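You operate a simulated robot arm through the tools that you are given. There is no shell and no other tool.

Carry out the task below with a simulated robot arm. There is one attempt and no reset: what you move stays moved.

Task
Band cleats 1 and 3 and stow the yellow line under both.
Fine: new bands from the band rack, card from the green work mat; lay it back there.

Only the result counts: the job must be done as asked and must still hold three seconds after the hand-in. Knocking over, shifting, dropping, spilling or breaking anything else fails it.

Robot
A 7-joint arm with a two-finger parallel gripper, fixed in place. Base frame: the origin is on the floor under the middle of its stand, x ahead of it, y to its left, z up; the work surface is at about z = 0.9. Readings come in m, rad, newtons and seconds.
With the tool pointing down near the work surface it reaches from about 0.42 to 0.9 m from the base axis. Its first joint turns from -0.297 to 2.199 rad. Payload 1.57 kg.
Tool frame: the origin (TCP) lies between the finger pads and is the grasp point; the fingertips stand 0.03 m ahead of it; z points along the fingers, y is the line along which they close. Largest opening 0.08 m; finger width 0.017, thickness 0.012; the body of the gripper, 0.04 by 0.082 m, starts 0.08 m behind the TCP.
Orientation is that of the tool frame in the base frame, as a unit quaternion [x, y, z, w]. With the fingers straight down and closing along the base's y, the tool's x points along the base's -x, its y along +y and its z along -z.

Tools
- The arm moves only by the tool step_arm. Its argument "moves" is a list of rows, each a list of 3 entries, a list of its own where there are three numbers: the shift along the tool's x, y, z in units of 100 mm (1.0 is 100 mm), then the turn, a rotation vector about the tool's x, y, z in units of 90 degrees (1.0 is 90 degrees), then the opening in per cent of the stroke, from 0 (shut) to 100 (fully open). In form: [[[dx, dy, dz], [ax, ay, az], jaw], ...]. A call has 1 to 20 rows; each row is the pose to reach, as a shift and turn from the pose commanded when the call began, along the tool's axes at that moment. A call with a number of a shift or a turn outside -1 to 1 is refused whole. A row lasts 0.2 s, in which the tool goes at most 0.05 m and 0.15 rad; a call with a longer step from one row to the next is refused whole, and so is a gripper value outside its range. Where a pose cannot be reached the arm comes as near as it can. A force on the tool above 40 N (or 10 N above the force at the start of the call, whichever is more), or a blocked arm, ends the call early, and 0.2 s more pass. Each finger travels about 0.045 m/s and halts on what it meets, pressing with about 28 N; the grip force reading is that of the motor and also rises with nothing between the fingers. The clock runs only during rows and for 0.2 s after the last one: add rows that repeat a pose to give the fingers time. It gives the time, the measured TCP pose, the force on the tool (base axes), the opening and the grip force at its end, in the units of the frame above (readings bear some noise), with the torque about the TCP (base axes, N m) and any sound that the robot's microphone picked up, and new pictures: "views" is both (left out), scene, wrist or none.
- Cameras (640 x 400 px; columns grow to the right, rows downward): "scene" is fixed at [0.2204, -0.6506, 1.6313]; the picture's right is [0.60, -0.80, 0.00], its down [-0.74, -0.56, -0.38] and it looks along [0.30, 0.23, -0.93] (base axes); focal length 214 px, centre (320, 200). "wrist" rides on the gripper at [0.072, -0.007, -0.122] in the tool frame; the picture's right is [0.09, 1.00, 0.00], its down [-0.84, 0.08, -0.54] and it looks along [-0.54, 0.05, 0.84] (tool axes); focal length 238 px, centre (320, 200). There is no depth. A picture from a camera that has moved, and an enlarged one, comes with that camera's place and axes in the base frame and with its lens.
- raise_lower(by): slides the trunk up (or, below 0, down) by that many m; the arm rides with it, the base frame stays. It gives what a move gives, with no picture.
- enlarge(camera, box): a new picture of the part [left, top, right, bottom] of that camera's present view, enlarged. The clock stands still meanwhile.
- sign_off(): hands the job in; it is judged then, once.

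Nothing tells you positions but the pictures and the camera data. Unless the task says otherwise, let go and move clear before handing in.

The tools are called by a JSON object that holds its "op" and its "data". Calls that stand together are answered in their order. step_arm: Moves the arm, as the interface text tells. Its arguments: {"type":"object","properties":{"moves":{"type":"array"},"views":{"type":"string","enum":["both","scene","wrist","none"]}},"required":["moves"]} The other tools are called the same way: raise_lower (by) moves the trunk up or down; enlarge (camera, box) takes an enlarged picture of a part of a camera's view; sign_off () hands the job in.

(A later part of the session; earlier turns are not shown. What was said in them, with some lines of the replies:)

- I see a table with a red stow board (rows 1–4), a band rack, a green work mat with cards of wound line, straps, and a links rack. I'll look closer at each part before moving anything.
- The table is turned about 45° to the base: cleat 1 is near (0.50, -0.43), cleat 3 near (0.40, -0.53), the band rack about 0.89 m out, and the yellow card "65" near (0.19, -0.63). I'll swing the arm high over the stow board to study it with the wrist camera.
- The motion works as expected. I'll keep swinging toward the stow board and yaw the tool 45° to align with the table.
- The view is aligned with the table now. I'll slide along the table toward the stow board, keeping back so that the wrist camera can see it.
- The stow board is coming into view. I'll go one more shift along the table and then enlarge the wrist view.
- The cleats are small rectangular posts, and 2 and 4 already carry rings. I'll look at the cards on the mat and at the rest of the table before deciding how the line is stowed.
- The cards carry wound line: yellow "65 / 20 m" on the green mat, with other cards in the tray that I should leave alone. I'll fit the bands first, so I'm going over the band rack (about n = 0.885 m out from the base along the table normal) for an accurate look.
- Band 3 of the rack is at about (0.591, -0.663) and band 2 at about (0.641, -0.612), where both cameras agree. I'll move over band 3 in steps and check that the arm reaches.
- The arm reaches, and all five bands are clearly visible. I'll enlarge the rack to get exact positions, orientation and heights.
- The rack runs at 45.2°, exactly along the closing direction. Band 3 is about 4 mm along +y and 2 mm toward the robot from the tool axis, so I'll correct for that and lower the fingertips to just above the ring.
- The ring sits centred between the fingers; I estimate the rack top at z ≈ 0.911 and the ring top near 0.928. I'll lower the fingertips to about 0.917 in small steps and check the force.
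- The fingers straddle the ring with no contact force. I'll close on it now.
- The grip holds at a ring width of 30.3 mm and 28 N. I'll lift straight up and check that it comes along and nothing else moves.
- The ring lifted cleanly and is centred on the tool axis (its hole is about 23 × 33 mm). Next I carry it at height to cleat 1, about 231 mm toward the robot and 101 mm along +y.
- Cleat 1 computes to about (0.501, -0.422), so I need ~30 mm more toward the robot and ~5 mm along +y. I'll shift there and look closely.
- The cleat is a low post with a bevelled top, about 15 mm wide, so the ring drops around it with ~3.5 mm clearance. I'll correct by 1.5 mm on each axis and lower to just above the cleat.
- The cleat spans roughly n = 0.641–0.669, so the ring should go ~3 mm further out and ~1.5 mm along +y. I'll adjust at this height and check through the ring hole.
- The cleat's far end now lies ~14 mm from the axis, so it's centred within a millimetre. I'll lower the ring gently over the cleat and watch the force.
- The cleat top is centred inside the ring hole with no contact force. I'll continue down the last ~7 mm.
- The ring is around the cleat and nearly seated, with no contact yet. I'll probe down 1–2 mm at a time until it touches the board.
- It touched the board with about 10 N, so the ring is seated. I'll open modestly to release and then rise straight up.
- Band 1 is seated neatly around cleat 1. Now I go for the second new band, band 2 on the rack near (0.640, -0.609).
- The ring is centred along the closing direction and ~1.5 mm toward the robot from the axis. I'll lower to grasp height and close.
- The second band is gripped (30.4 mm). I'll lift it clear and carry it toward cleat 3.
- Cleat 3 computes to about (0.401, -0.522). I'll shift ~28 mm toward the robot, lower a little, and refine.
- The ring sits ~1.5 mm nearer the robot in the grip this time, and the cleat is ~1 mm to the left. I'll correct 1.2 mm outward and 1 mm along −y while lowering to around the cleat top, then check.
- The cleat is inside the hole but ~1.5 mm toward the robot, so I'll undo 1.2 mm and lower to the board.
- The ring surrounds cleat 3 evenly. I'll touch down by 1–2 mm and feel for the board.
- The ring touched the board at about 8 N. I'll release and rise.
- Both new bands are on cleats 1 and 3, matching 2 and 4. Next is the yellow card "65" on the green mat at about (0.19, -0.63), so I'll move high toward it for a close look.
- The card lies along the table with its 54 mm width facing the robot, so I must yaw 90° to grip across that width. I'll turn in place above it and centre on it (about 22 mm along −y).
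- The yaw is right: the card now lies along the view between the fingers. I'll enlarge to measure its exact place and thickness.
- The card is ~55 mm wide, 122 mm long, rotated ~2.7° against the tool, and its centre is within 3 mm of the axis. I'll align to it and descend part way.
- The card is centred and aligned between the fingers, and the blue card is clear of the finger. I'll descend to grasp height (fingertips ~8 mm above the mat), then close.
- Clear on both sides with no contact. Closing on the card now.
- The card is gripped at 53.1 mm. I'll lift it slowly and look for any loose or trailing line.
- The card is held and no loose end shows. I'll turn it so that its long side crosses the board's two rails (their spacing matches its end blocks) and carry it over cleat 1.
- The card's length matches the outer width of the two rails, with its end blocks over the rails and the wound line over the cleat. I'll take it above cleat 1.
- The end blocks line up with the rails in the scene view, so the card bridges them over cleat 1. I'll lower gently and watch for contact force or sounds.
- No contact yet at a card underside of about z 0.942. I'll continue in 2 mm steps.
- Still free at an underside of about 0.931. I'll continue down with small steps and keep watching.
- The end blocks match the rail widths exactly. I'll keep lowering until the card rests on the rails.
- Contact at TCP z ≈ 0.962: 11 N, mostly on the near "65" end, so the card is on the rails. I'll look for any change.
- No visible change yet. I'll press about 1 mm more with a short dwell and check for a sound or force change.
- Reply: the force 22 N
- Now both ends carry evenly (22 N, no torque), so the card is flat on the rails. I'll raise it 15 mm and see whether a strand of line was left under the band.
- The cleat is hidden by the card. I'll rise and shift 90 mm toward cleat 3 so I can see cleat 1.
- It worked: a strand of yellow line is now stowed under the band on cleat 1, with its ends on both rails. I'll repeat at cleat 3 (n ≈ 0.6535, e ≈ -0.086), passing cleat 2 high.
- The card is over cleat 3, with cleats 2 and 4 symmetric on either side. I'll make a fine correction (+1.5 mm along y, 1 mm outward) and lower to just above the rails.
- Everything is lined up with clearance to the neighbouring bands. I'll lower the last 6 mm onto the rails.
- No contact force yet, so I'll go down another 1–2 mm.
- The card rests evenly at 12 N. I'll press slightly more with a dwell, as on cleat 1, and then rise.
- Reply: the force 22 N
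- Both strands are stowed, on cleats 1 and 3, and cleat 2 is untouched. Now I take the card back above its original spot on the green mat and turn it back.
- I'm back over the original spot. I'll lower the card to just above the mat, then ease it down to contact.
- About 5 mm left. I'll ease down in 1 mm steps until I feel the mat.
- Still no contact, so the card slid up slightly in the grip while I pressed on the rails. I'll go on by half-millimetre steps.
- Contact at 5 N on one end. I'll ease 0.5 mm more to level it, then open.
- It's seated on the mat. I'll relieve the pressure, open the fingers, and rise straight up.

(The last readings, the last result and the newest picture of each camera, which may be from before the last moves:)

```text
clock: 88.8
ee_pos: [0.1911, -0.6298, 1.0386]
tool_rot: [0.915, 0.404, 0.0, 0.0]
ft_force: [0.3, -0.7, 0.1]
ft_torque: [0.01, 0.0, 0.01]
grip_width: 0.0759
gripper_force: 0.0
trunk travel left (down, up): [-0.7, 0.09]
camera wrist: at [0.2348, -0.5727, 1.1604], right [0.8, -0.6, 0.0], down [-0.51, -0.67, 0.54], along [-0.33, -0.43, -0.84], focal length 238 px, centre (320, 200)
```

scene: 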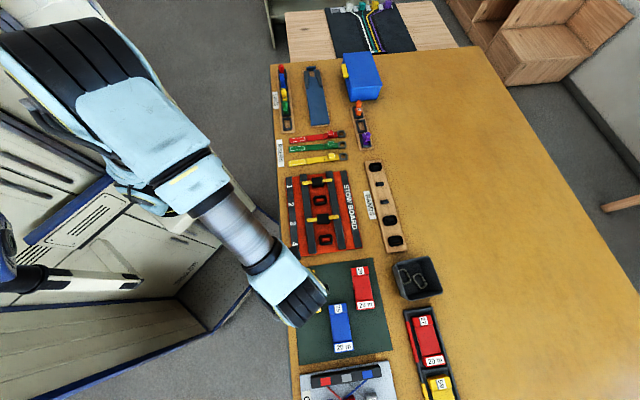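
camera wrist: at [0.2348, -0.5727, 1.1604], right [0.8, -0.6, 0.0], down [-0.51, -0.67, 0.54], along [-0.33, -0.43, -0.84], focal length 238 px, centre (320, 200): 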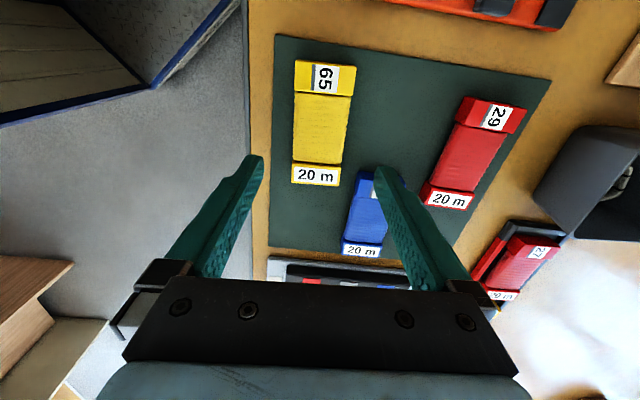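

The card is back in its place on the mat. I'll move the arm up and away so the scene camera has a clear view for a final check.

{"op": "step_arm", "data": {"moves": [[[0, -0.1, -0.25], [0, 0, -0.09], 95], [[0, -0.3, -0.5], [0, 0, -0.18], 95], [[0, -0.5, -0.75], [0, 0, -0.27], 95], [[0, -0.7, -1.0], [0, 0, -0.36], 95], [[0, -0.9, -1.0], [0, 0, -0.45], 95], [[0, -1.0, -1.0], [0, 0, -0.54], 95], [[0, -1.0, -1.0], [0, 0, -0.63], 95], [[0, -1.0, -1.0], [0, 0, -0.72], 95], [[0, -1.0, -1.0], [0, 0, -0.81], 95], [[0, -1.0, -1.0], [0, 0, -0.9], 95], [[0, -1.0, -1.0], [0, 0, -0.97], 95]], "views": "both"}}

{"op": "enlarge", "data": {"camera": "scene", "box": [270, 160, 420, 260]}}

{"op": "enlarge", "data": {"camera": "scene", "box": [280, 250, 460, 400]}}

{"op": "enlarge", "data": {"camera": "scene", "box": [260, 50, 410, 170]}}

```text
clock: 91.2
ee_pos: [0.118, -0.5625, 1.1374]
tool_rot: [0.382, 0.924, 0.0, 0.001]
ft_force: [0.2, 0.2, 1.0]
ft_torque: [0.02, 0.03, 0.02]
grip_width: 0.076
gripper_force: 0.1
trunk travel left (down, up): [-0.7, 0.09]
camera wrist: at [0.062, -0.5164, 1.2598], right [0.64, 0.77, 0.0], down [0.65, -0.54, 0.54], along [0.42, -0.35, -0.84], focal length 238 px, centre (320, 200)
```

scene: 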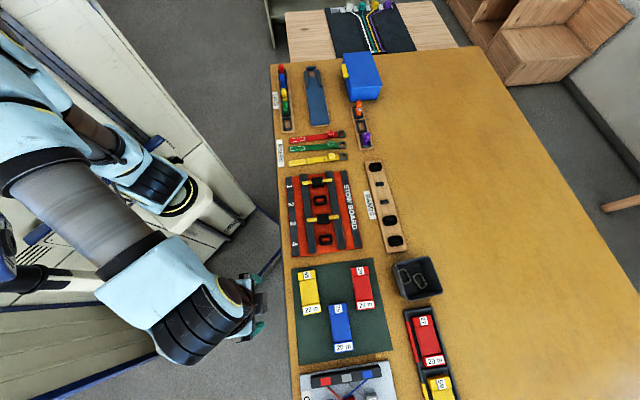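
wrist: 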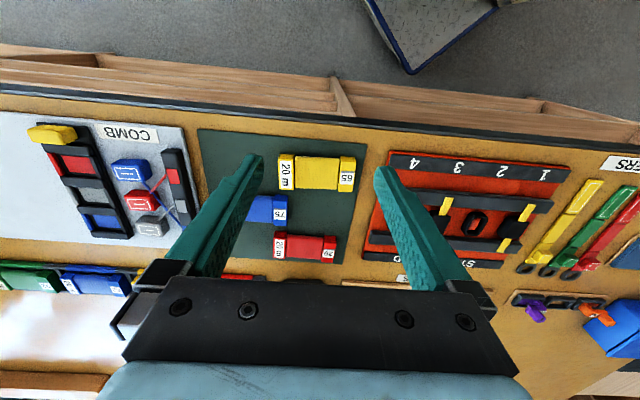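

```text
4.00 times, centred on (345, 210) of scene
camera zoom: at [0.2204, -0.6506, 1.6313], right [0.6, -0.8, 0.0], down [-0.74, -0.56, -0.38], along [0.3, 0.23, -0.93], focal length 858 px, centre (220, 160)
```

zoom: 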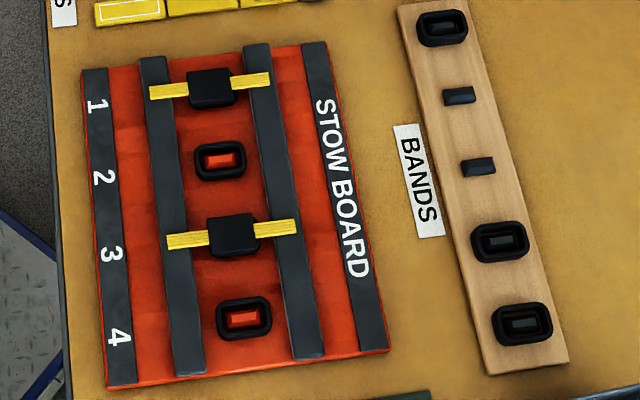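

```text
2.67 times, centred on (370, 325) of scene
camera zoom: at [0.2204, -0.6506, 1.6313], right [0.6, -0.8, 0.0], down [-0.74, -0.56, -0.38], along [0.3, 0.23, -0.93], focal length 572 px, centre (187, -133)
```

zoom: 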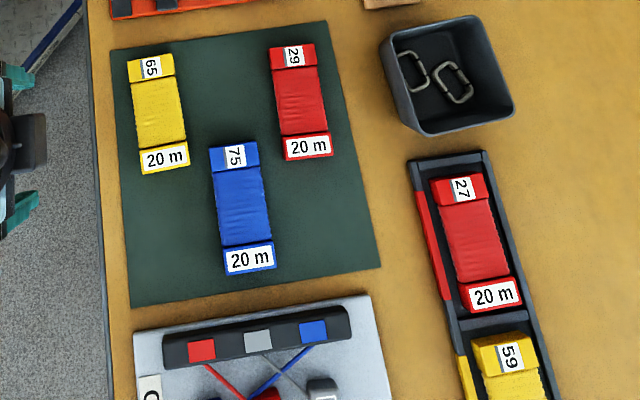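

```text
3.33 times, centred on (335, 110) of scene
camera zoom: at [0.2204, -0.6506, 1.6313], right [0.6, -0.8, 0.0], down [-0.74, -0.56, -0.38], along [0.3, 0.23, -0.93], focal length 715 px, centre (270, 500)
```

zoom: 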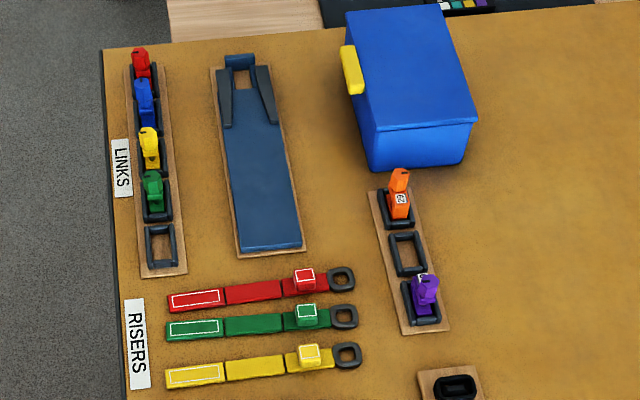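

Cleats 1 and 3 each carry a new band with yellow line stowed beneath, and the yellow card "65" lies back on the green mat. The bands on cleats 2 and 4 and everything else look unchanged. The gripper is empty and clear of the table, so I'm handing in.

{"op": "sign_off", "data": {}}

```text
The job is handed in.
```

The job is handed in. In the last pictures before hand-in, cleats 1 and 3 each had a new band with the yellow line stowed under it, its ends resting on both rails.

- **Bands:** both came from the band rack; I left the bands already on cleats 2 and 4 alone.
- **Card:** I used the yellow card marked 65 from the green mat and laid it back within a couple of millimetres of where it was.
- **Everything else:** nothing else on the table looked moved, and the gripper was open and clear of the table.

The hand-in reply gave no verdict, so I can't confirm how the job was judged.
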